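You operate a simulated robot arm through the tools that you are given. There is no shell and no other tool. Be economical: measure what you need, move in short steps, check, and stop when the job is done.

You are at the controls of a simulated two-armed robot. One attempt, no reset.

## Task
Fetch the grey meter and stand it on the green notebook.
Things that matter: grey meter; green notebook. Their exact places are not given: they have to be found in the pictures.

It is judged by the outcome, as a careful person would: the job done as asked, and still so three seconds after it is handed in. It fails if anything else is knocked over, pushed out of place, dropped, spilled or broken.

## Robot
Two 7-joint arms with two-finger parallel grippers on one trunk, on a base that drives. Base frame: it is fixed to the floor where the robot stands at the start and does not move with it; the origin is under the middle of the robot, x ahead of it, y to its left, z up. Readings come in m, degrees, newtons and seconds.
The left shoulder is at the start at [0.07, 0.163, 0.845], the right one opposite. With the tool pointing down near the work surface each hand reaches from about 0.36 to 0.88 m from the robot's upright axis, wherever it stands, measured 20 degrees to its own side. Payload 3.43 kg a hand.
The TCP of each hand is the grasp point between the finger pads, 0.034 m short of the fingertips. In the tool frame z runs along the fingers and y along their closing line. The gripper opens to 0.128 m. The fingers are 0.024 m wide and 0.012 m thick; the gripper's body (0.048 by 0.13 m) begins 0.096 m behind the TCP.
Orientation is that of the tool frame in the base frame, as [roll, pitch, yaw] about the fixed x, y, z axes, in that order (R = Rz(yaw) Ry(pitch) Rx(roll)). With the fingers straight down and closing along the base's y, the tool's x points along the base's -x, its y along +y and its z along -z.

## Interface
- The arms move only by the tool servo_tool. It takes "left_motion", "right_motion" or both (then of equal length, played together; a hand with none holds still); each is a list of rows, each a list of 7 numbers: the turn, a rotation vector about the base's x, y, z in degrees, then the shift along the base's x, y, z in m, then the finger opening in m, from 0 to 0.128. In form: [[wx, wy, wz, x, y, z, grip], ...]. A call has 1 to 8 rows; each row shifts and turns the commanded pose from where the row before left it. A row lasts 0.2 s, in which the tool goes at most 0.05 m and 8.6 degrees; a call with a longer step from one row to the next is refused whole, and so is a gripper value outside its range. A pose out of reach is approached as far as the arm can. The call stops where the force on the tool passes 40 N (or 10 N more than at its start, if that is more) or the arm is blocked; 0.2 s more then pass. Each finger travels about 0.153 m/s and halts on what it meets, pressing with about 35 N; the grip force reading is that of the motor and also rises with nothing between the fingers. The clock runs only during rows and for 0.2 s after the last one: add rows that do not move to give the fingers time. It gives the time, the measured TCP pose, the force on the tool (base axes), the opening and the grip force at its end, in the units of the frame above (readings bear some noise).
- Cameras (640 x 400 px; columns grow to the right, rows downward): "scene" is now at [0.1213, 0.033, 1.0753]; the picture's right is [0.35, -0.94, 0.00], its down [-0.53, -0.20, -0.82] and it looks along [0.77, 0.29, -0.57] (base axes); focal length 283 px, centre (320, 200). "left" rides on the left gripper at [-0.036, 0, -0.098] in its tool frame; the picture's right is [0.00, -1.00, 0.00], its down [0.97, 0.00, -0.24] and it looks along [0.24, 0.00, 0.97] (tool axes); focal length 218 px, centre (320, 200). "right" rides on the right gripper at [-0.036, 0, -0.098] in its tool frame; the picture's right is [0.00, -1.00, 0.00], its down [0.97, 0.00, -0.24] and it looks along [0.24, 0.00, 0.97] (tool axes); focal length 218 px, centre (320, 200).
- get_image(camera): a new picture of that camera. The clock stands still meanwhile.
- lift_body(by): slides the trunk up (or, below 0, down) by that many m; the arms and the scene camera ride with it, the base frame stays. It gives what a move gives, with no picture.
- drive_base(legs): drives the robot by 1 to 6 legs, each [ahead, left, turn to the left] in m, m and degrees, along the robot's own axes; the way and the turn of a leg run together, so that a leg with both is an arc; at most 1.5 m and 180 degrees a leg. The arms and the cameras ride along, it lands a little off, and it stops where it bumps. It gives what a move gives.
- head_to(pan, tilt): turns the head with the scene camera to pan (to the left, within 86 degrees either way) and tilt (down, from -29 to 69), counted from straight ahead of the robot. It gives what a move gives.
- measure_at(camera, pixels): for up to 12 pixels [column, row] of the newest picture of that camera ("zoom" is the newest enlarged one), the place [x, y, z] in the base frame of the surface seen there, good to about 0.002 m, but the place of the scene camera against the robot may be out by one fixed shift of up to 0.018 m in any direction. The clock stands still meanwhile.
- zoom(camera, box): a new picture of the part [left, top, right, bottom] of that camera's present view, enlarged. The clock stands still meanwhile.
- finish_job(): hands the job in; it is judged then, once.

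Keep the steps short. Do not move on a guess: measure, check each grasp and each placing, and mend mistakes. In all there are 80 turns and 78 pictures (those below and enlarged ones count). Leave the grippers open and the arms clear of the work at the hand-in unless told otherwise, and finish with a single line.

The tools are called after ">>>" as a command line: name --argument value ..., lists and objects as JSON in quotes. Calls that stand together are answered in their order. servo_tool: Moves the arms, as the interface text tells. Its arguments: {"type":"object","properties":{"left_motion":{"type":"array","items":{"type":"array","items":{"type":"number"}}},"right_motion":{"type":"array","items":{"type":"array","items":{"type":"number"}}}},"required":[]} The other tools are called the same way: lift_body (by) slides the trunk up or down; drive_base (legs) drives the base; head_to (pan, tilt) turns the head that bears the scene camera; get_image (camera) takes a picture; measure_at (camera, pixels) gives the place of the surface under pixels of a picture; zoom (camera, box) takes an enlarged picture of a part of a camera's view; finish_job () hands the job in.

At the start:

```text
time: 0.0
left_tool_pos: [0.4593, 0.558, 0.7663]
left_orientation: [179.9, 0.0, 179.9]
left_force: [-0.8, 0.3, -0.3]
left_opening: 0.1281
left_finger_force: 0.1
right_tool_pos: [0.6577, -0.0443, 0.6639]
right_orientation: [179.9, 0.0, -180.0]
right_force: [0.5, 0.5, -0.5]
right_opening: 0.1281
right_finger_force: 0.1
trunk travel left (down, up): [-0.325, 0.615]
robot x, y, heading: [-0.0013, -0.001, -0.0]
head pan, tilt: [20.3, 34.6]
```

scene: 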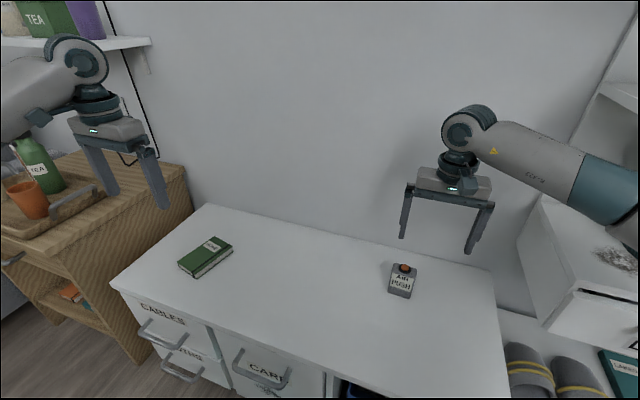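
right: 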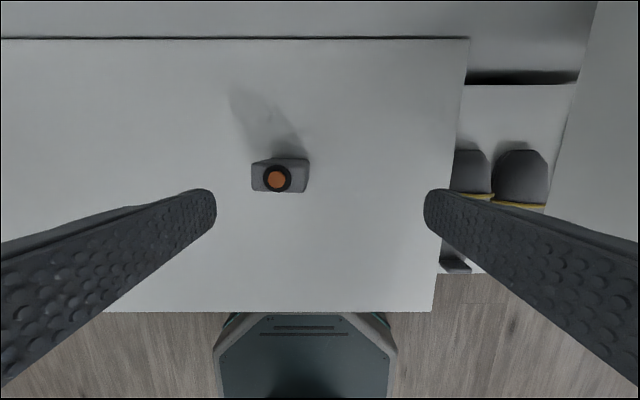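
left: 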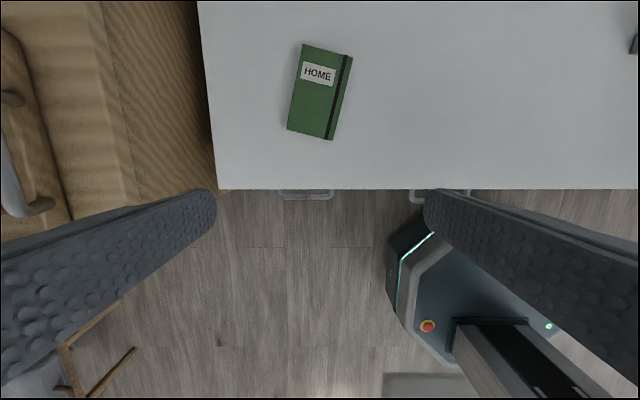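

I see a small grey device with an orange top near scene (402,280) and a green notebook near (206,256). I'll zoom in on both and measure them.

>>> zoom --camera "scene" --box '[352, 240, 452, 302]'

>>> measure_at --camera "right" --pixels '[[277, 180], [255, 188], [304, 190], [308, 160], [254, 162], [277, 230], [300, 175], [280, 162]]'

>>> measure_at --camera "left" --pixels '[[304, 45], [352, 57], [332, 139], [288, 129], [318, 95], [260, 100]]'

>>> measure_at --camera "scene" --pixels '[[404, 267], [400, 281], [390, 290], [410, 297], [206, 256], [340, 300]]'

```text
6.40 times, centred on (402, 271) of scene
```

zoom: 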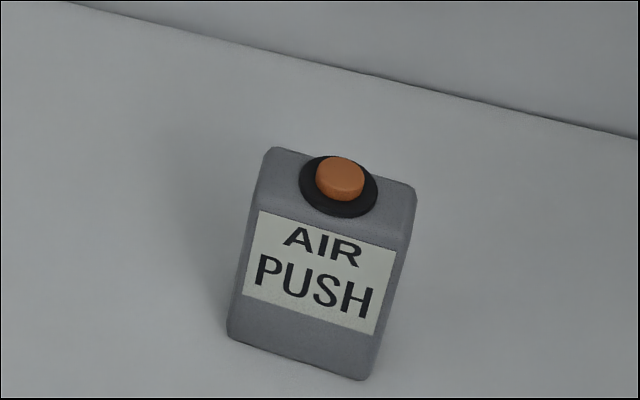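

```text
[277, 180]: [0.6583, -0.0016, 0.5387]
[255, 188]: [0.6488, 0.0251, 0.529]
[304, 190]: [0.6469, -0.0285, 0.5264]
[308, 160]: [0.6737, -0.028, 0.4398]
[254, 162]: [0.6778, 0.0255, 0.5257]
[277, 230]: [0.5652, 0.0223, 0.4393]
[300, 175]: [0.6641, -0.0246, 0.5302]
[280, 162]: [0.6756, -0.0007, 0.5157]
```

```text
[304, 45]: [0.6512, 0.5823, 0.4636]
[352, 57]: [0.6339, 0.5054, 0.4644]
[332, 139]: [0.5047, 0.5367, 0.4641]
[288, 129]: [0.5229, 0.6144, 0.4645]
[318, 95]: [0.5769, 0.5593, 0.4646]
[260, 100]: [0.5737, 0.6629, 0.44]
```

```text
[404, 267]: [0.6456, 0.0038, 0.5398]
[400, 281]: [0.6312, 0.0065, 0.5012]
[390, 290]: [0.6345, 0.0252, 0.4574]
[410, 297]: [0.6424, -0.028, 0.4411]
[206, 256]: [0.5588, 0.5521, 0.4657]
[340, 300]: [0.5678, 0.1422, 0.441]
```

The grey "AIR PUSH" unit measures about 0.055 m (y) by 0.03 m (x) and 0.09 m tall, standing at (0.662, -0.001). The notebook's centre is (0.578, 0.56), with its top at z 0.464. The left arm can reach both. Before moving the right arm aside, I'll look to the right for obstacles and for any other meter.

>>> head_to --pan -30 --tilt 30

>>> get_image --camera "scene"

```text
time: 1.2
left_tool_pos: [0.4587, 0.5582, 0.7668]
left_orientation: [-179.9, 0.0, -180.0]
left_force: [-0.4, 0.4, -1.2]
left_opening: 0.1282
left_finger_force: 0.1
right_tool_pos: [0.6576, -0.0435, 0.6633]
right_orientation: [-180.0, 0.0, -179.9]
right_force: [0.3, -0.3, 0.9]
right_opening: 0.1284
right_finger_force: 0.2
trunk travel left (down, up): [-0.325, 0.615]
robot x, y, heading: [-0.0007, -0.0, 0.2]
head pan, tilt: [-30.0, 30.0]
```

```text
73 pictures are left
```

scene: 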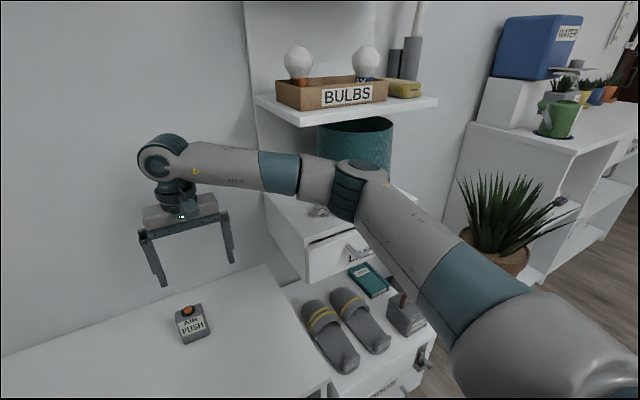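

There are other grey things at (403,312) and (405,55). I'll zoom in on both.

>>> zoom --camera "scene" --box '[300, 250, 460, 350]'

>>> zoom --camera "scene" --box '[250, 0, 450, 125]'

>>> measure_at --camera "scene" --pixels '[[403, 312], [350, 260], [330, 235], [300, 118], [290, 215], [340, 330]]'

```text
4.00 times, centred on (380, 300) of scene
```

zoom: 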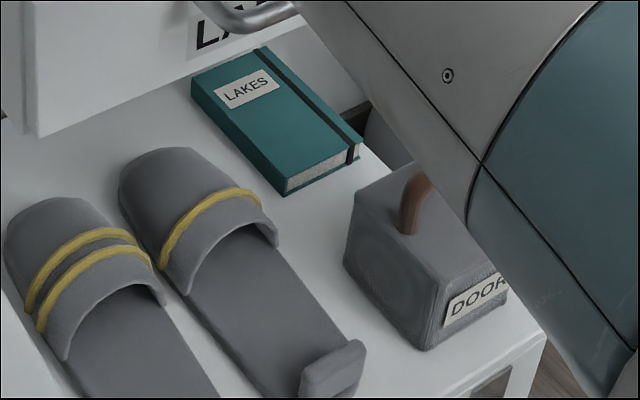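

```text
3.20 times, centred on (350, 62) of scene
```

zoom: 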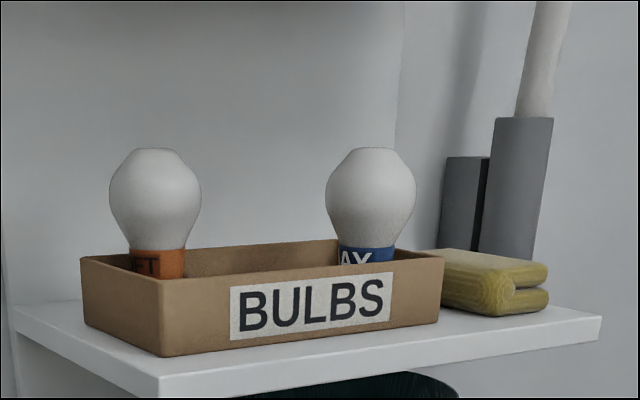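

```text
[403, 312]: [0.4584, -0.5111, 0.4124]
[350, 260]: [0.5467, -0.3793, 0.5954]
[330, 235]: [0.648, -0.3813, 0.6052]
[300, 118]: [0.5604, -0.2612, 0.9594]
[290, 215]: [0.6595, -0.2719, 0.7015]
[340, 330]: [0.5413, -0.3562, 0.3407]
```

Those are a doorstop, slippers, a teal notebook and bulbs, so none is a meter. I'll check the left side as well for another meter.

>>> head_to --pan 65 --tilt 25

>>> get_image --camera "scene"

>>> head_to --pan -75 --tilt 25

>>> get_image --camera "scene"

```text
time: 2.9
left_tool_pos: [0.4608, 0.5589, 0.7661]
left_orientation: [180.0, 0.0, 180.0]
left_force: [0.2, -0.7, -0.6]
left_opening: 0.1281
left_finger_force: 0.0
right_tool_pos: [0.6578, -0.0454, 0.6632]
right_orientation: [-180.0, 0.0, 180.0]
right_force: [0.8, 0.8, 0.0]
right_opening: 0.1281
right_finger_force: 0.2
trunk travel left (down, up): [-0.325, 0.615]
robot x, y, heading: [0.0035, 0.0013, 0.2]
head pan, tilt: [65.0, 25.0]
```

```text
70 pictures are left
```

scene: 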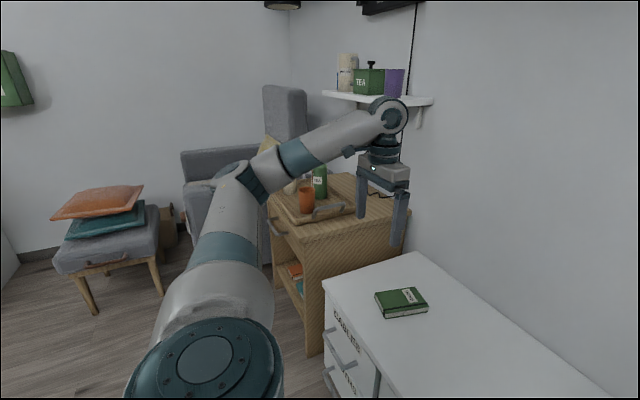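

```text
time: 5.1
left_tool_pos: [0.4602, 0.5579, 0.767]
left_orientation: [180.0, 0.0, 180.0]
left_force: [-0.2, 0.2, -0.5]
left_opening: 0.1282
left_finger_force: 0.0
right_tool_pos: [0.656, -0.0446, 0.6637]
right_orientation: [180.0, 0.0, 180.0]
right_force: [-0.2, -0.7, 0.3]
right_opening: 0.1281
right_finger_force: 0.0
trunk travel left (down, up): [-0.325, 0.615]
robot x, y, heading: [0.0001, -0.002, 0.1]
head pan, tilt: [-75.0, 25.0]
```

```text
69 pictures are left
```

scene: 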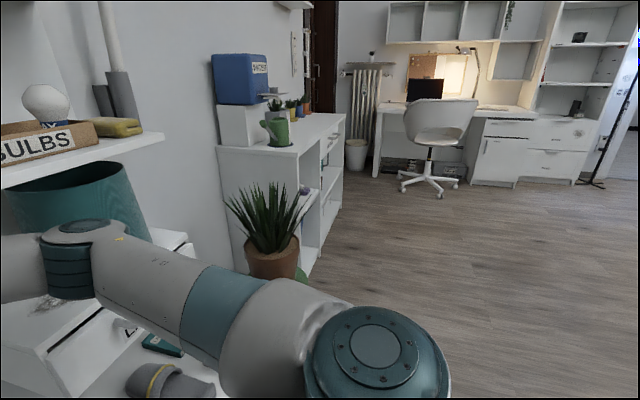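

Nothing else looks like a meter, so the AIR unit is the one. Next I'll pull the right hand back and to the right, clear of the table centre, and point the head at the work.

>>> servo_tool --right_motion '[[0, 0, 0, -0.036, -0.02, 0, 0.128], [0, 0, 0, -0.036, -0.02, 0, 0.128], [0, 0, 0, -0.036, -0.02, 0, 0.128], [0, 0, 0, -0.036, -0.02, 0, 0.128], [0, 0, 0, -0.036, -0.02, 0, 0.128], [0, 0, 0, -0.036, -0.02, 0, 0.128], [0, 0, 0, -0.036, -0.02, 0, 0.128]]'

>>> head_to --pan 10 --tilt 35

>>> get_image --camera "scene"

```text
time: 6.7
left_tool_pos: [0.4595, 0.5577, 0.7664]
left_orientation: [-180.0, 0.0, 180.0]
left_force: [-0.2, -0.2, 0.1]
left_opening: 0.1281
left_finger_force: 0.0
right_tool_pos: [0.4049, -0.1862, 0.6627]
right_orientation: [-180.0, 0.1, -180.0]
right_force: [-0.1, -0.2, 0.2]
right_opening: 0.1284
right_finger_force: 0.1
trunk travel left (down, up): [-0.325, 0.615]
robot x, y, heading: [-0.0019, -0.0013, 0.1]
head pan, tilt: [-75.0, 25.0]
```

```text
time: 8.3
left_tool_pos: [0.4588, 0.5572, 0.7653]
left_orientation: [180.0, 0.1, -179.9]
left_force: [-0.1, 0.7, -0.5]
left_opening: 0.128
left_finger_force: 0.0
right_tool_pos: [0.4076, -0.1843, 0.6613]
right_orientation: [180.0, 0.0, -179.9]
right_force: [0.6, -0.5, 0.0]
right_opening: 0.128
right_finger_force: 0.0
trunk travel left (down, up): [-0.325, 0.615]
robot x, y, heading: [-0.0, -0.0014, 0.3]
head pan, tilt: [10.0, 35.0]
```

```text
68 pictures are left
```

scene: 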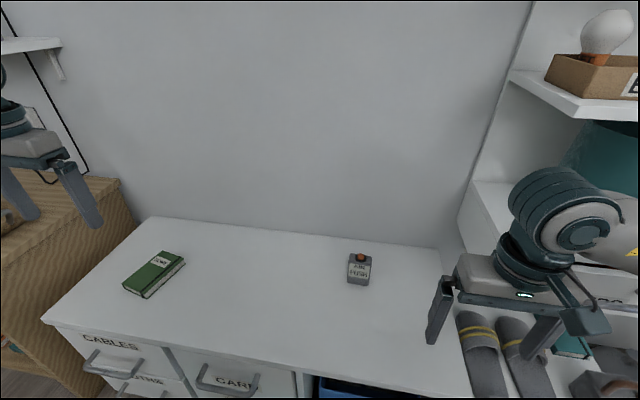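

The right hand is clear. Now I'll bring the left hand over towards the meter at a safe height.

>>> servo_tool --left_motion '[[0, 0, 0, 0.016, -0.045, 0, 0.128], [0, 0, 0, 0.016, -0.045, 0, 0.128], [0, 0, 0, 0.016, -0.045, 0, 0.128], [0, 0, 0, 0.016, -0.045, 0, 0.128], [0, 0, 0, 0.016, -0.045, 0, 0.128], [0, 0, 0, 0.016, -0.045, 0, 0.128], [0, 0, 0, 0.016, -0.045, 0, 0.128], [0, 0, 0, 0.016, -0.045, 0, 0.128]]'

>>> servo_tool --left_motion '[[0, 0, 0, 0.014, -0.04, -0.02, 0.128], [0, 0, 0, 0.014, -0.04, -0.02, 0.128], [0, 0, 0, 0.014, -0.04, -0.02, 0.128], [0, 0, 0, 0.014, -0.04, -0.02, 0.128], [0, 0, 0, 0.01, -0.038, -0.02, 0.128], [0, 0, 0, 0, 0, 0, 0.128]]'

>>> get_image --camera "left"

>>> get_image --camera "scene"

```text
time: 10.1
left_tool_pos: [0.5891, 0.1963, 0.7659]
left_orientation: [179.9, 0.0, -180.0]
left_force: [0.1, -0.9, -0.3]
left_opening: 0.128
left_finger_force: 0.0
right_tool_pos: [0.4057, -0.1852, 0.6624]
right_orientation: [-179.9, 0.0, -180.0]
right_force: [-0.4, 0.7, -0.4]
right_opening: 0.1282
right_finger_force: 0.1
trunk travel left (down, up): [-0.325, 0.615]
robot x, y, heading: [-0.0009, 0.0016, -0.2]
head pan, tilt: [10.0, 35.0]
```

```text
time: 11.5
left_tool_pos: [0.6549, -0.0014, 0.6666]
left_orientation: [179.9, 0.0, 180.0]
left_force: [0.1, -0.8, -0.6]
left_opening: 0.1282
left_finger_force: 0.0
right_tool_pos: [0.4062, -0.186, 0.6628]
right_orientation: [180.0, 0.0, 180.0]
right_force: [-0.3, -0.4, -0.2]
right_opening: 0.128
right_finger_force: 0.1
trunk travel left (down, up): [-0.325, 0.615]
robot x, y, heading: [-0.0054, -0.003, 0.1]
head pan, tilt: [10.0, 35.0]
```

```text
67 pictures are left
```

left: 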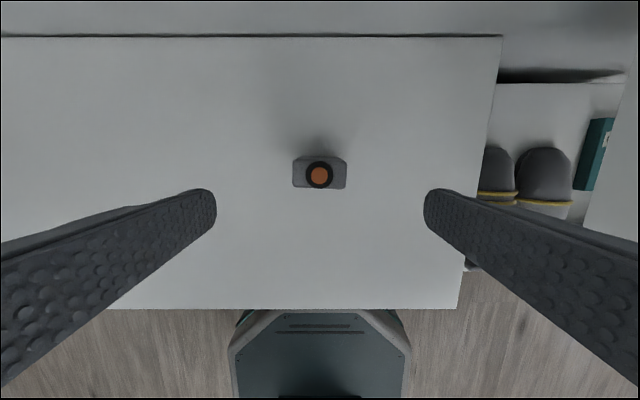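

```text
66 pictures are left
```

scene: 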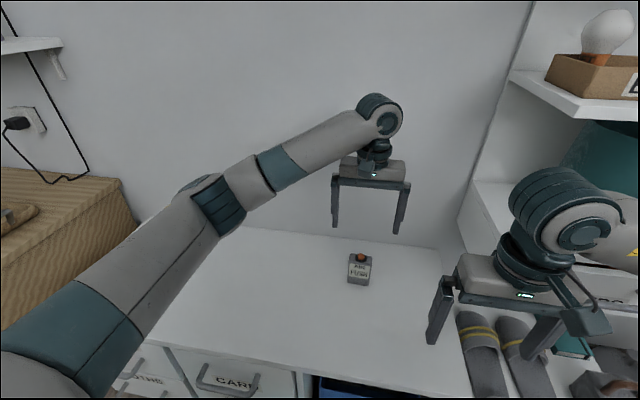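

The hand is centred over the meter. I'll measure it precisely from the left camera.

>>> measure_at --camera "left" --pixels '[[319, 175], [294, 186], [343, 187], [345, 160], [296, 159], [319, 187], [300, 172], [340, 172]]'

```text
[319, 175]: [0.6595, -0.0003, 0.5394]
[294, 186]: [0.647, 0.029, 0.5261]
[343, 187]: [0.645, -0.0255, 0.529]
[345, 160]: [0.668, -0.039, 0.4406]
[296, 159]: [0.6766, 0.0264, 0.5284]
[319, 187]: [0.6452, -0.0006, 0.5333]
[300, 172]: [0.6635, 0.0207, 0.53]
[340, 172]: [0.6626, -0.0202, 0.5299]
```

The meter's centre is (0.661, 0.0) and its button top is at 0.54. I'll go down to TCP z 0.495 with the fingers open; the palm will then be at 0.59, clear of the button.

>>> servo_tool --left_motion '[[0, 0, 0, 0.006, 0.001, -0.035, 0.128], [0, 0, 0, 0, 0, -0.035, 0.128], [0, 0, 0, 0, 0, -0.035, 0.128], [0, 0, 0, 0, 0, -0.035, 0.128], [0, 0, 0, 0, 0, -0.031, 0.128], [0, 0, 0, 0, 0, 0, 0.128]]'

>>> get_image --camera "left"

>>> zoom --camera "scene" --box '[280, 180, 440, 300]'

```text
time: 12.9
left_tool_pos: [0.6591, 0.0027, 0.497]
left_orientation: [-180.0, 0.0, 180.0]
left_force: [-0.9, 0.0, 0.4]
left_opening: 0.1279
left_finger_force: 0.1
right_tool_pos: [0.4066, -0.1847, 0.6638]
right_orientation: [-179.9, -0.1, -180.0]
right_force: [-0.8, -0.9, 0.6]
right_opening: 0.1283
right_finger_force: 0.0
trunk travel left (down, up): [-0.325, 0.615]
robot x, y, heading: [0.0007, -0.0018, -0.1]
head pan, tilt: [10.0, 35.0]
```

```text
65 pictures are left
```

left: 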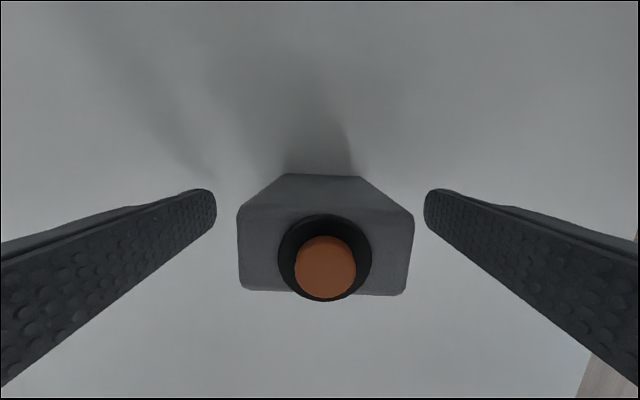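

```text
3.33 times, centred on (360, 240) of scene
```

zoom: 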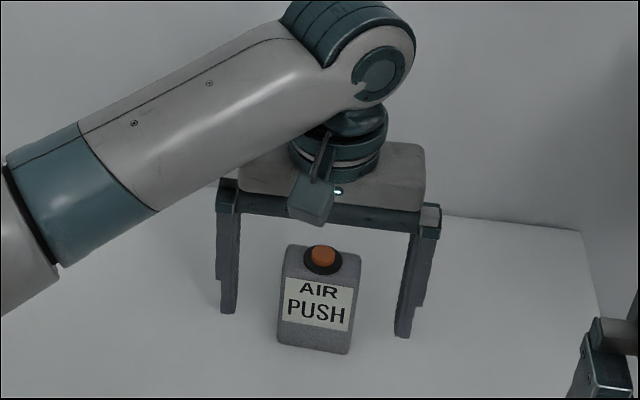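

The fingers straddle the meter evenly. I'll close gently in stages.

>>> servo_tool --left_motion '[[0, 0, 0, 0, 0, 0, 0.09], [0, 0, 0, 0, 0, 0, 0.066], [0, 0, 0, 0, 0, 0, 0.058], [0, 0, 0, 0, 0, 0, 0.05], [0, 0, 0, 0, 0, 0, 0.045], [0, 0, 0, 0, 0, 0, 0.045]]'

```text
time: 14.3
left_tool_pos: [0.6594, 0.0017, 0.4961]
left_orientation: [180.0, -0.1, 180.0]
left_force: [-0.2, 0.6, 0.7]
left_opening: 0.0601
left_finger_force: 34.9
right_tool_pos: [0.4067, -0.1848, 0.6621]
right_orientation: [-180.0, 0.0, -180.0]
right_force: [0.6, 0.5, 0.1]
right_opening: 0.1279
right_finger_force: 0.0
trunk travel left (down, up): [-0.325, 0.615]
robot x, y, heading: [0.0028, 0.0016, 0.1]
head pan, tilt: [10.0, 35.0]
```

The fingers closed on it at 0.060 m with 35 N. I'll lift a little and check.

>>> servo_tool --left_motion '[[0, 0, 0, 0, 0, 0.02, 0.045], [0, 0, 0, 0, 0, 0.03, 0.045], [0, 0, 0, 0, 0, 0.04, 0.045], [0, 0, 0, 0, 0, 0.04, 0.045], [0, 0, 0, 0, 0, 0, 0.045]]'

>>> get_image --camera "left"

>>> get_image --camera "scene"

```text
time: 15.5
left_tool_pos: [0.6585, 0.0007, 0.6256]
left_orientation: [180.0, 0.0, 179.9]
left_force: [-0.5, -0.3, -0.3]
left_opening: 0.0599
left_finger_force: 35.1
right_tool_pos: [0.4059, -0.1847, 0.6629]
right_orientation: [180.0, -0.1, 180.0]
right_force: [0.1, 0.2, 0.1]
right_opening: 0.128
right_finger_force: 0.0
trunk travel left (down, up): [-0.325, 0.615]
robot x, y, heading: [-0.0019, 0.0011, -0.2]
head pan, tilt: [10.0, 35.0]
```

```text
63 pictures are left
```

left: 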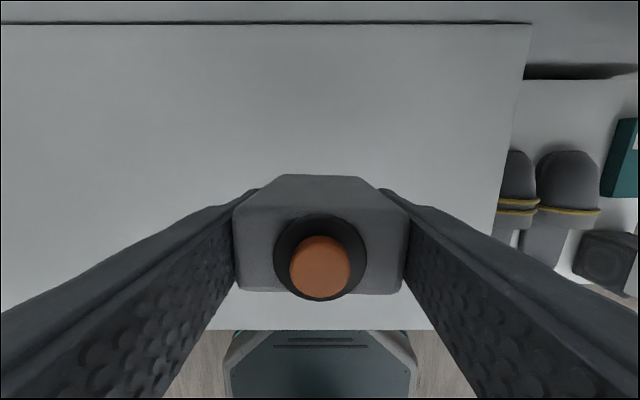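

```text
62 pictures are left
```

scene: 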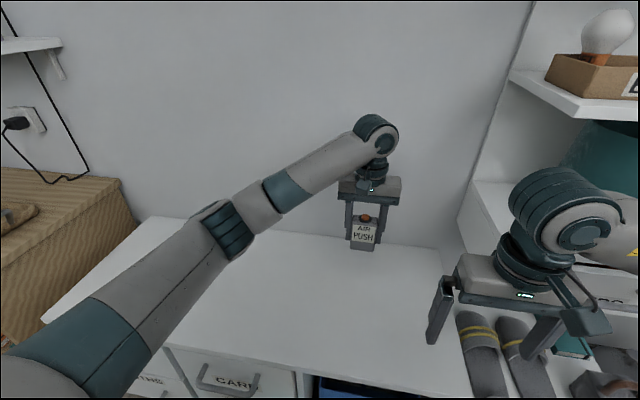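

The meter is held square and its bottom is 0.056 m below the TCP. I'll carry it over to the notebook, turning 14° clockwise on the way to match the notebook's tilt.

>>> servo_tool --left_motion '[[0, 0, -2, -0.006, 0.04, 0.005, 0.045], [0, 0, -2, -0.006, 0.04, 0.005, 0.045], [0, 0, -2, -0.006, 0.04, 0.005, 0.045], [0, 0, -2, -0.006, 0.04, 0.005, 0.045], [0, 0, -2, -0.006, 0.04, 0, 0.045], [0, 0, -2, -0.006, 0.04, 0, 0.045], [0, 0, -2, -0.006, 0.04, 0, 0.045]]'

>>> servo_tool --left_motion '[[0, 0, 0, -0.006, 0.04, 0, 0.045], [0, 0, 0, -0.006, 0.04, 0, 0.045], [0, 0, 0, -0.006, 0.04, 0, 0.045], [0, 0, 0, -0.006, 0.04, 0, 0.045], [0, 0, 0, -0.006, 0.04, 0, 0.045], [0, 0, 0, -0.006, 0.04, 0, 0.045], [0, 0, 0, 0, 0, 0, 0.045]]'

>>> get_image --camera "left"

>>> get_image --camera "scene"

```text
time: 17.1
left_tool_pos: [0.619, 0.2785, 0.643]
left_orientation: [-180.0, 0.0, 166.0]
left_force: [-0.2, -0.7, -1.7]
left_opening: 0.0599
left_finger_force: 35.2
right_tool_pos: [0.406, -0.1851, 0.6631]
right_orientation: [180.0, 0.0, -180.0]
right_force: [-1.0, 0.1, 0.3]
right_opening: 0.1281
right_finger_force: 0.0
trunk travel left (down, up): [-0.325, 0.615]
robot x, y, heading: [-0.0011, -0.001, 0.2]
head pan, tilt: [10.0, 35.0]
```

```text
time: 18.7
left_tool_pos: [0.5821, 0.5196, 0.6456]
left_orientation: [180.0, -0.1, 166.0]
left_force: [-0.7, 0.4, -0.7]
left_opening: 0.0598
left_finger_force: 34.8
right_tool_pos: [0.4059, -0.1845, 0.6626]
right_orientation: [180.0, 0.0, -180.0]
right_force: [0.4, 0.1, -0.1]
right_opening: 0.128
right_finger_force: 0.1
trunk travel left (down, up): [-0.325, 0.615]
robot x, y, heading: [0.0031, 0.0004, -0.1]
head pan, tilt: [10.0, 35.0]
```

```text
61 pictures are left
```

left: 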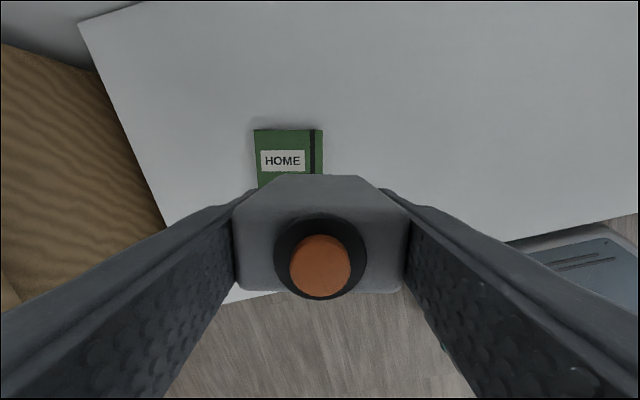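

```text
60 pictures are left
```

scene: 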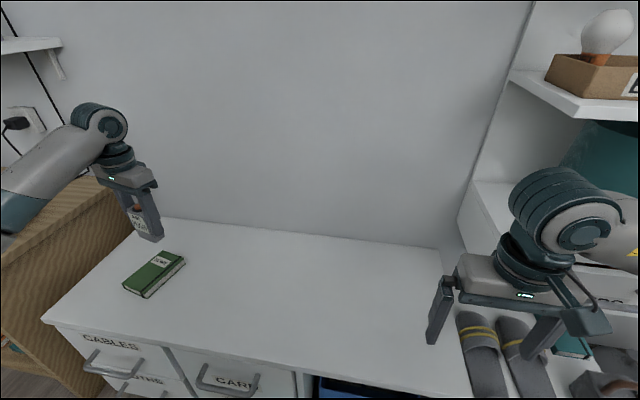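

The turn matches, since the notebook edges look upright in the hand picture. I'll measure the far corners and the strap to place accurately.

>>> measure_at --camera "left" --pixels '[[256, 132], [321, 132], [258, 180], [321, 172], [312, 150], [307, 150], [318, 150], [285, 160]]'

>>> measure_at --camera "scene" --pixels '[[161, 251], [184, 260], [148, 293], [124, 286], [143, 272], [162, 272]]'

```text
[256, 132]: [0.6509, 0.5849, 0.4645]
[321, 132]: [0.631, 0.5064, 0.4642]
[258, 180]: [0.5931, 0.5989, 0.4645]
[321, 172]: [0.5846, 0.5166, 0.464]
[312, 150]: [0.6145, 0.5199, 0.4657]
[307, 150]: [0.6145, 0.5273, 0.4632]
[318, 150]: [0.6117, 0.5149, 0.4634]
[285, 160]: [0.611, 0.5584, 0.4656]
```

```text
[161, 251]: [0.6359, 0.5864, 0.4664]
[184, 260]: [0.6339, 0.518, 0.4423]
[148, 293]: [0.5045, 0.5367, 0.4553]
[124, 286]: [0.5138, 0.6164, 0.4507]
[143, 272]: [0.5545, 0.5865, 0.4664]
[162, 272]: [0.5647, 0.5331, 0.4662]
```

The notebook centre is (0.578, 0.560) and its strap lies 6–17 mm in from the right edge. I'll target (0.571, 0.569) so the meter sits flat, clear of the strap and label. I'll move over, then down to just above the cover.

>>> servo_tool --left_motion '[[0, 0, 0, -0.005, 0.025, 0, 0.045], [0, 0, 0, -0.006, 0.0245, 0, 0.045], [0, 0, 0, 0, 0, -0.035, 0.045], [0, 0, 0, 0, 0, -0.035, 0.045], [0, 0, 0, 0, 0, -0.03, 0.045], [0, 0, 0, 0, 0, -0.015, 0.045], [0, 0, 0, 0, 0, 0, 0.045]]'

>>> get_image --camera "left"

>>> zoom --camera "scene" --box '[80, 190, 240, 310]'

```text
time: 20.3
left_tool_pos: [0.569, 0.5714, 0.53]
left_orientation: [180.0, -0.1, 166.1]
left_force: [-0.5, -0.2, -0.7]
left_opening: 0.0598
left_finger_force: 34.6
right_tool_pos: [0.4067, -0.1841, 0.6626]
right_orientation: [179.9, 0.0, -180.0]
right_force: [-0.9, -0.7, 0.1]
right_opening: 0.1279
right_finger_force: 0.1
trunk travel left (down, up): [-0.325, 0.615]
robot x, y, heading: [-0.0017, 0.0016, 0.1]
head pan, tilt: [10.0, 35.0]
```

```text
59 pictures are left
```

left: 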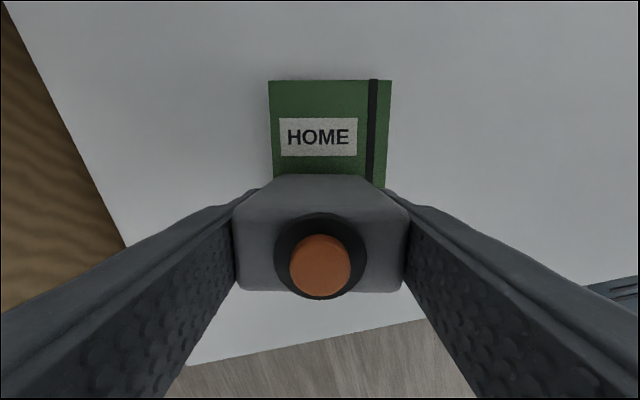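

```text
3.33 times, centred on (160, 250) of scene
```

zoom: 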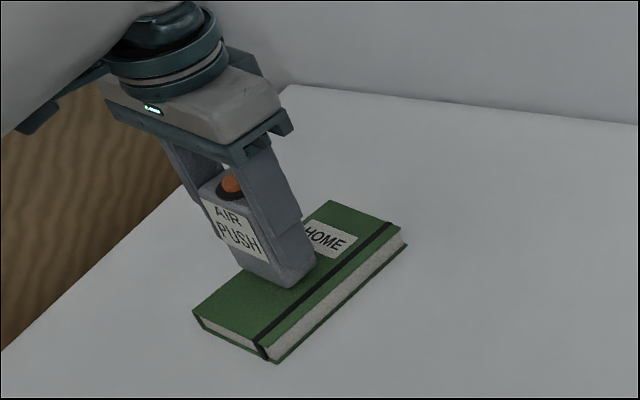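

The meter hovers about 1 cm above the cover, between the left edge and the strap. I'll lower it in small steps and watch the force.

>>> servo_tool --left_motion '[[0, 0, 0, 0, 0, -0.004, 0.045], [0, 0, 0, 0, 0, -0.003, 0.045], [0, 0, 0, 0, 0, -0.001, 0.045], [0, 0, 0, 0, 0, 0, 0.045]]'

```text
time: 21.3
left_tool_pos: [0.5705, 0.5715, 0.5221]
left_orientation: [180.0, 0.0, 166.0]
left_force: [-0.2, -0.2, -0.5]
left_opening: 0.0597
left_finger_force: 35.4
right_tool_pos: [0.4058, -0.1843, 0.6618]
right_orientation: [-180.0, -0.1, -179.9]
right_force: [0.2, 0.2, -0.4]
right_opening: 0.1278
right_finger_force: 0.1
trunk travel left (down, up): [-0.325, 0.615]
robot x, y, heading: [0.0038, -0.0006, -0.2]
head pan, tilt: [10.0, 35.0]
```

No contact yet at z 0.522, so I'll go down in 1 mm steps.

>>> servo_tool --left_motion '[[0, 0, 0, 0, 0, -0.001, 0.045], [0, 0, 0, 0, 0, 0, 0.045]]'

>>> servo_tool --left_motion '[[0, 0, 0, 0, 0, -0.001, 0.045], [0, 0, 0, 0, 0, 0, 0.045]]'

>>> zoom --camera "scene" --box '[110, 230, 190, 300]'

```text
time: 21.9
left_tool_pos: [0.5707, 0.5703, 0.521]
left_orientation: [180.0, 0.0, 166.0]
left_force: [0.1, 0.3, -1.4]
left_opening: 0.0595
left_finger_force: 35.4
right_tool_pos: [0.4065, -0.1846, 0.6634]
right_orientation: [180.0, 0.0, -180.0]
right_force: [-0.3, -0.5, -1.0]
right_opening: 0.1278
right_finger_force: 0.1
trunk travel left (down, up): [-0.325, 0.615]
robot x, y, heading: [0.0027, -0.0001, 0.0]
head pan, tilt: [10.0, 35.0]
```

```text
time: 22.5
left_tool_pos: [0.5707, 0.5714, 0.5213]
left_orientation: [180.0, 0.0, 166.1]
left_force: [-0.5, 1.9, 2.3]
left_opening: 0.0597
left_finger_force: 34.8
right_tool_pos: [0.4069, -0.1845, 0.6633]
right_orientation: [179.9, 0.0, -180.0]
right_force: [0.3, -0.8, -0.1]
right_opening: 0.1282
right_finger_force: 0.0
trunk travel left (down, up): [-0.325, 0.615]
robot x, y, heading: [-0.0006, 0.0016, 0.3]
head pan, tilt: [10.0, 35.0]
```

```text
5.71 times, centred on (150, 265) of scene
```

zoom: 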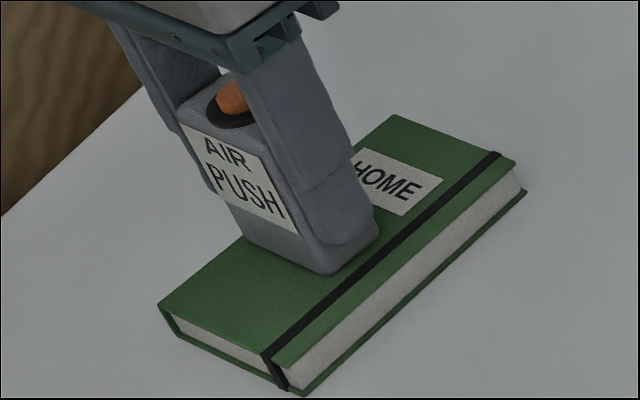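

Contact is just starting: force is rising and the bottom is on the cover. One more millimetre should confirm it.

>>> servo_tool --left_motion '[[0, 0, 0, 0, 0, -0.001, 0.045], [0, 0, 0, 0, 0, 0, 0.045]]'

```text
time: 23.1
left_tool_pos: [0.5693, 0.5688, 0.5207]
left_orientation: [180.0, 0.0, 166.0]
left_force: [-1.7, -0.8, 6.0]
left_opening: 0.0594
left_finger_force: 35.1
right_tool_pos: [0.4048, -0.1855, 0.6622]
right_orientation: [179.9, 0.0, 179.9]
right_force: [0.9, -0.1, 0.1]
right_opening: 0.1277
right_finger_force: 0.0
trunk travel left (down, up): [-0.325, 0.615]
robot x, y, heading: [-0.001, -0.0006, -0.2]
head pan, tilt: [10.0, 35.0]
```

An upward force of 6 N shows it's seated. I'll open slowly, then check.

>>> servo_tool --left_motion '[[0, 0, 0, 0, 0, 0, 0.062], [0, 0, 0, 0, 0, 0, 0.068], [0, 0, 0, 0, 0, 0, 0.08], [0, 0, 0, 0, 0, 0, 0.1], [0, 0, 0, 0, 0, 0, 0.12], [0, 0, 0, 0, 0, 0, 0.12]]'

>>> get_image --camera "left"

>>> zoom --camera "scene" --box '[110, 220, 206, 300]'

```text
time: 24.5
left_tool_pos: [0.5705, 0.5706, 0.5191]
left_orientation: [179.9, 0.0, 166.0]
left_force: [0.5, -0.3, 0.3]
left_opening: 0.1203
left_finger_force: 0.0
right_tool_pos: [0.4058, -0.1861, 0.6621]
right_orientation: [-179.9, 0.0, 180.0]
right_force: [0.1, -1.7, 0.6]
right_opening: 0.1279
right_finger_force: 0.0
trunk travel left (down, up): [-0.325, 0.615]
robot x, y, heading: [-0.0031, -0.0012, -0.1]
head pan, tilt: [10.0, 35.0]
```

```text
56 pictures are left
```

left: 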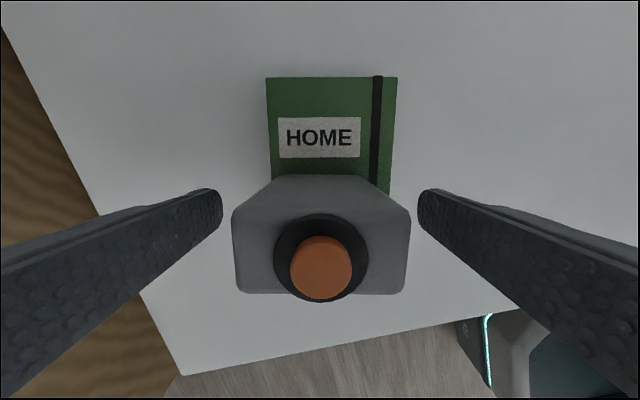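

```text
5.00 times, centred on (158, 260) of scene
```

zoom: 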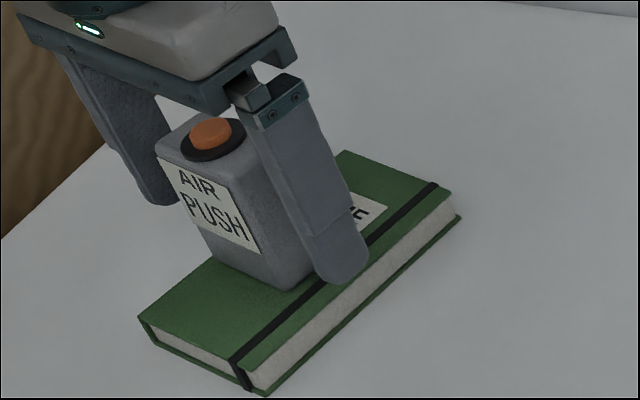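

The meter stands free and both fingers are clear of it. I'll raise the hand straight up, then move it back away.

>>> servo_tool --left_motion '[[0, 0, 0, 0, 0, 0.02, 0.12], [0, 0, 0, 0, 0, 0.04, 0.12], [0, 0, 0, 0, 0, 0.045, 0.12], [0, 0, 0, 0, 0, 0.045, 0.12], [0, 0, 0, 0, 0, 0.045, 0.12], [0, 0, 0, 0, 0, 0.045, 0.12], [0, 0, 0, -0.045, 0, 0, 0.12], [0, 0, 0, -0.045, 0, 0, 0.12]]'

>>> get_image --camera "left"

>>> zoom --camera "scene" --box '[60, 190, 240, 310]'

```text
time: 26.3
left_tool_pos: [0.4816, 0.5712, 0.7582]
left_orientation: [-180.0, 0.0, 166.0]
left_force: [-0.7, -0.2, -0.2]
left_opening: 0.1201
left_finger_force: 0.0
right_tool_pos: [0.4051, -0.1852, 0.6626]
right_orientation: [180.0, 0.0, -180.0]
right_force: [0.0, -0.2, -0.3]
right_opening: 0.1279
right_finger_force: 0.1
trunk travel left (down, up): [-0.325, 0.615]
robot x, y, heading: [0.0007, -0.0009, 0.0]
head pan, tilt: [10.0, 35.0]
```

```text
54 pictures are left
```

left: 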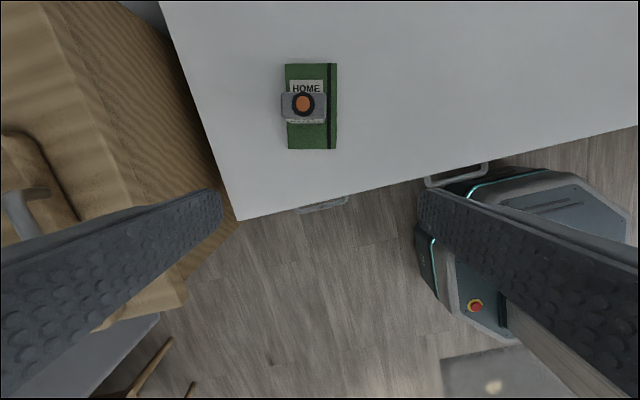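

```text
3.33 times, centred on (150, 250) of scene
```

zoom: 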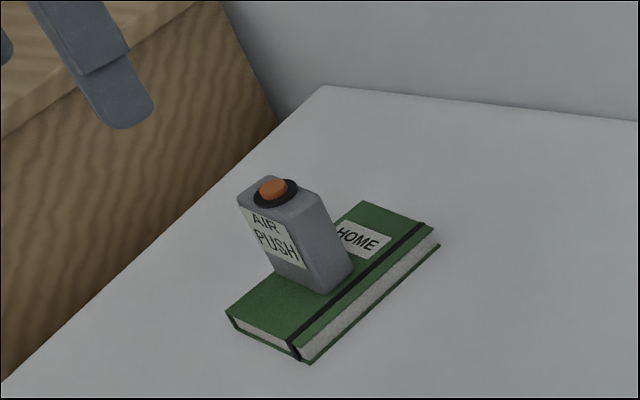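

The meter stands upright on the notebook, and both hands are clear and open. Before handing in, I'll check that its top is level; the top face should be near z 0.554.

>>> measure_at --camera "left" --pixels '[[303, 104], [287, 105], [321, 105], [292, 96], [318, 96]]'

```text
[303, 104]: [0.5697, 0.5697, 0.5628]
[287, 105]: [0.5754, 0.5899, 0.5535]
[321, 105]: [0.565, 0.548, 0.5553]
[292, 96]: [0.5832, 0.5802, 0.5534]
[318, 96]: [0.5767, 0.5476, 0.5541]
```

The top is level at about z 0.554, so the meter is seated flat. Handing in.

>>> finish_job

```text
The job is handed in.
```

The grey meter is standing upright on the green notebook, with both grippers open and clear and nothing else disturbed.
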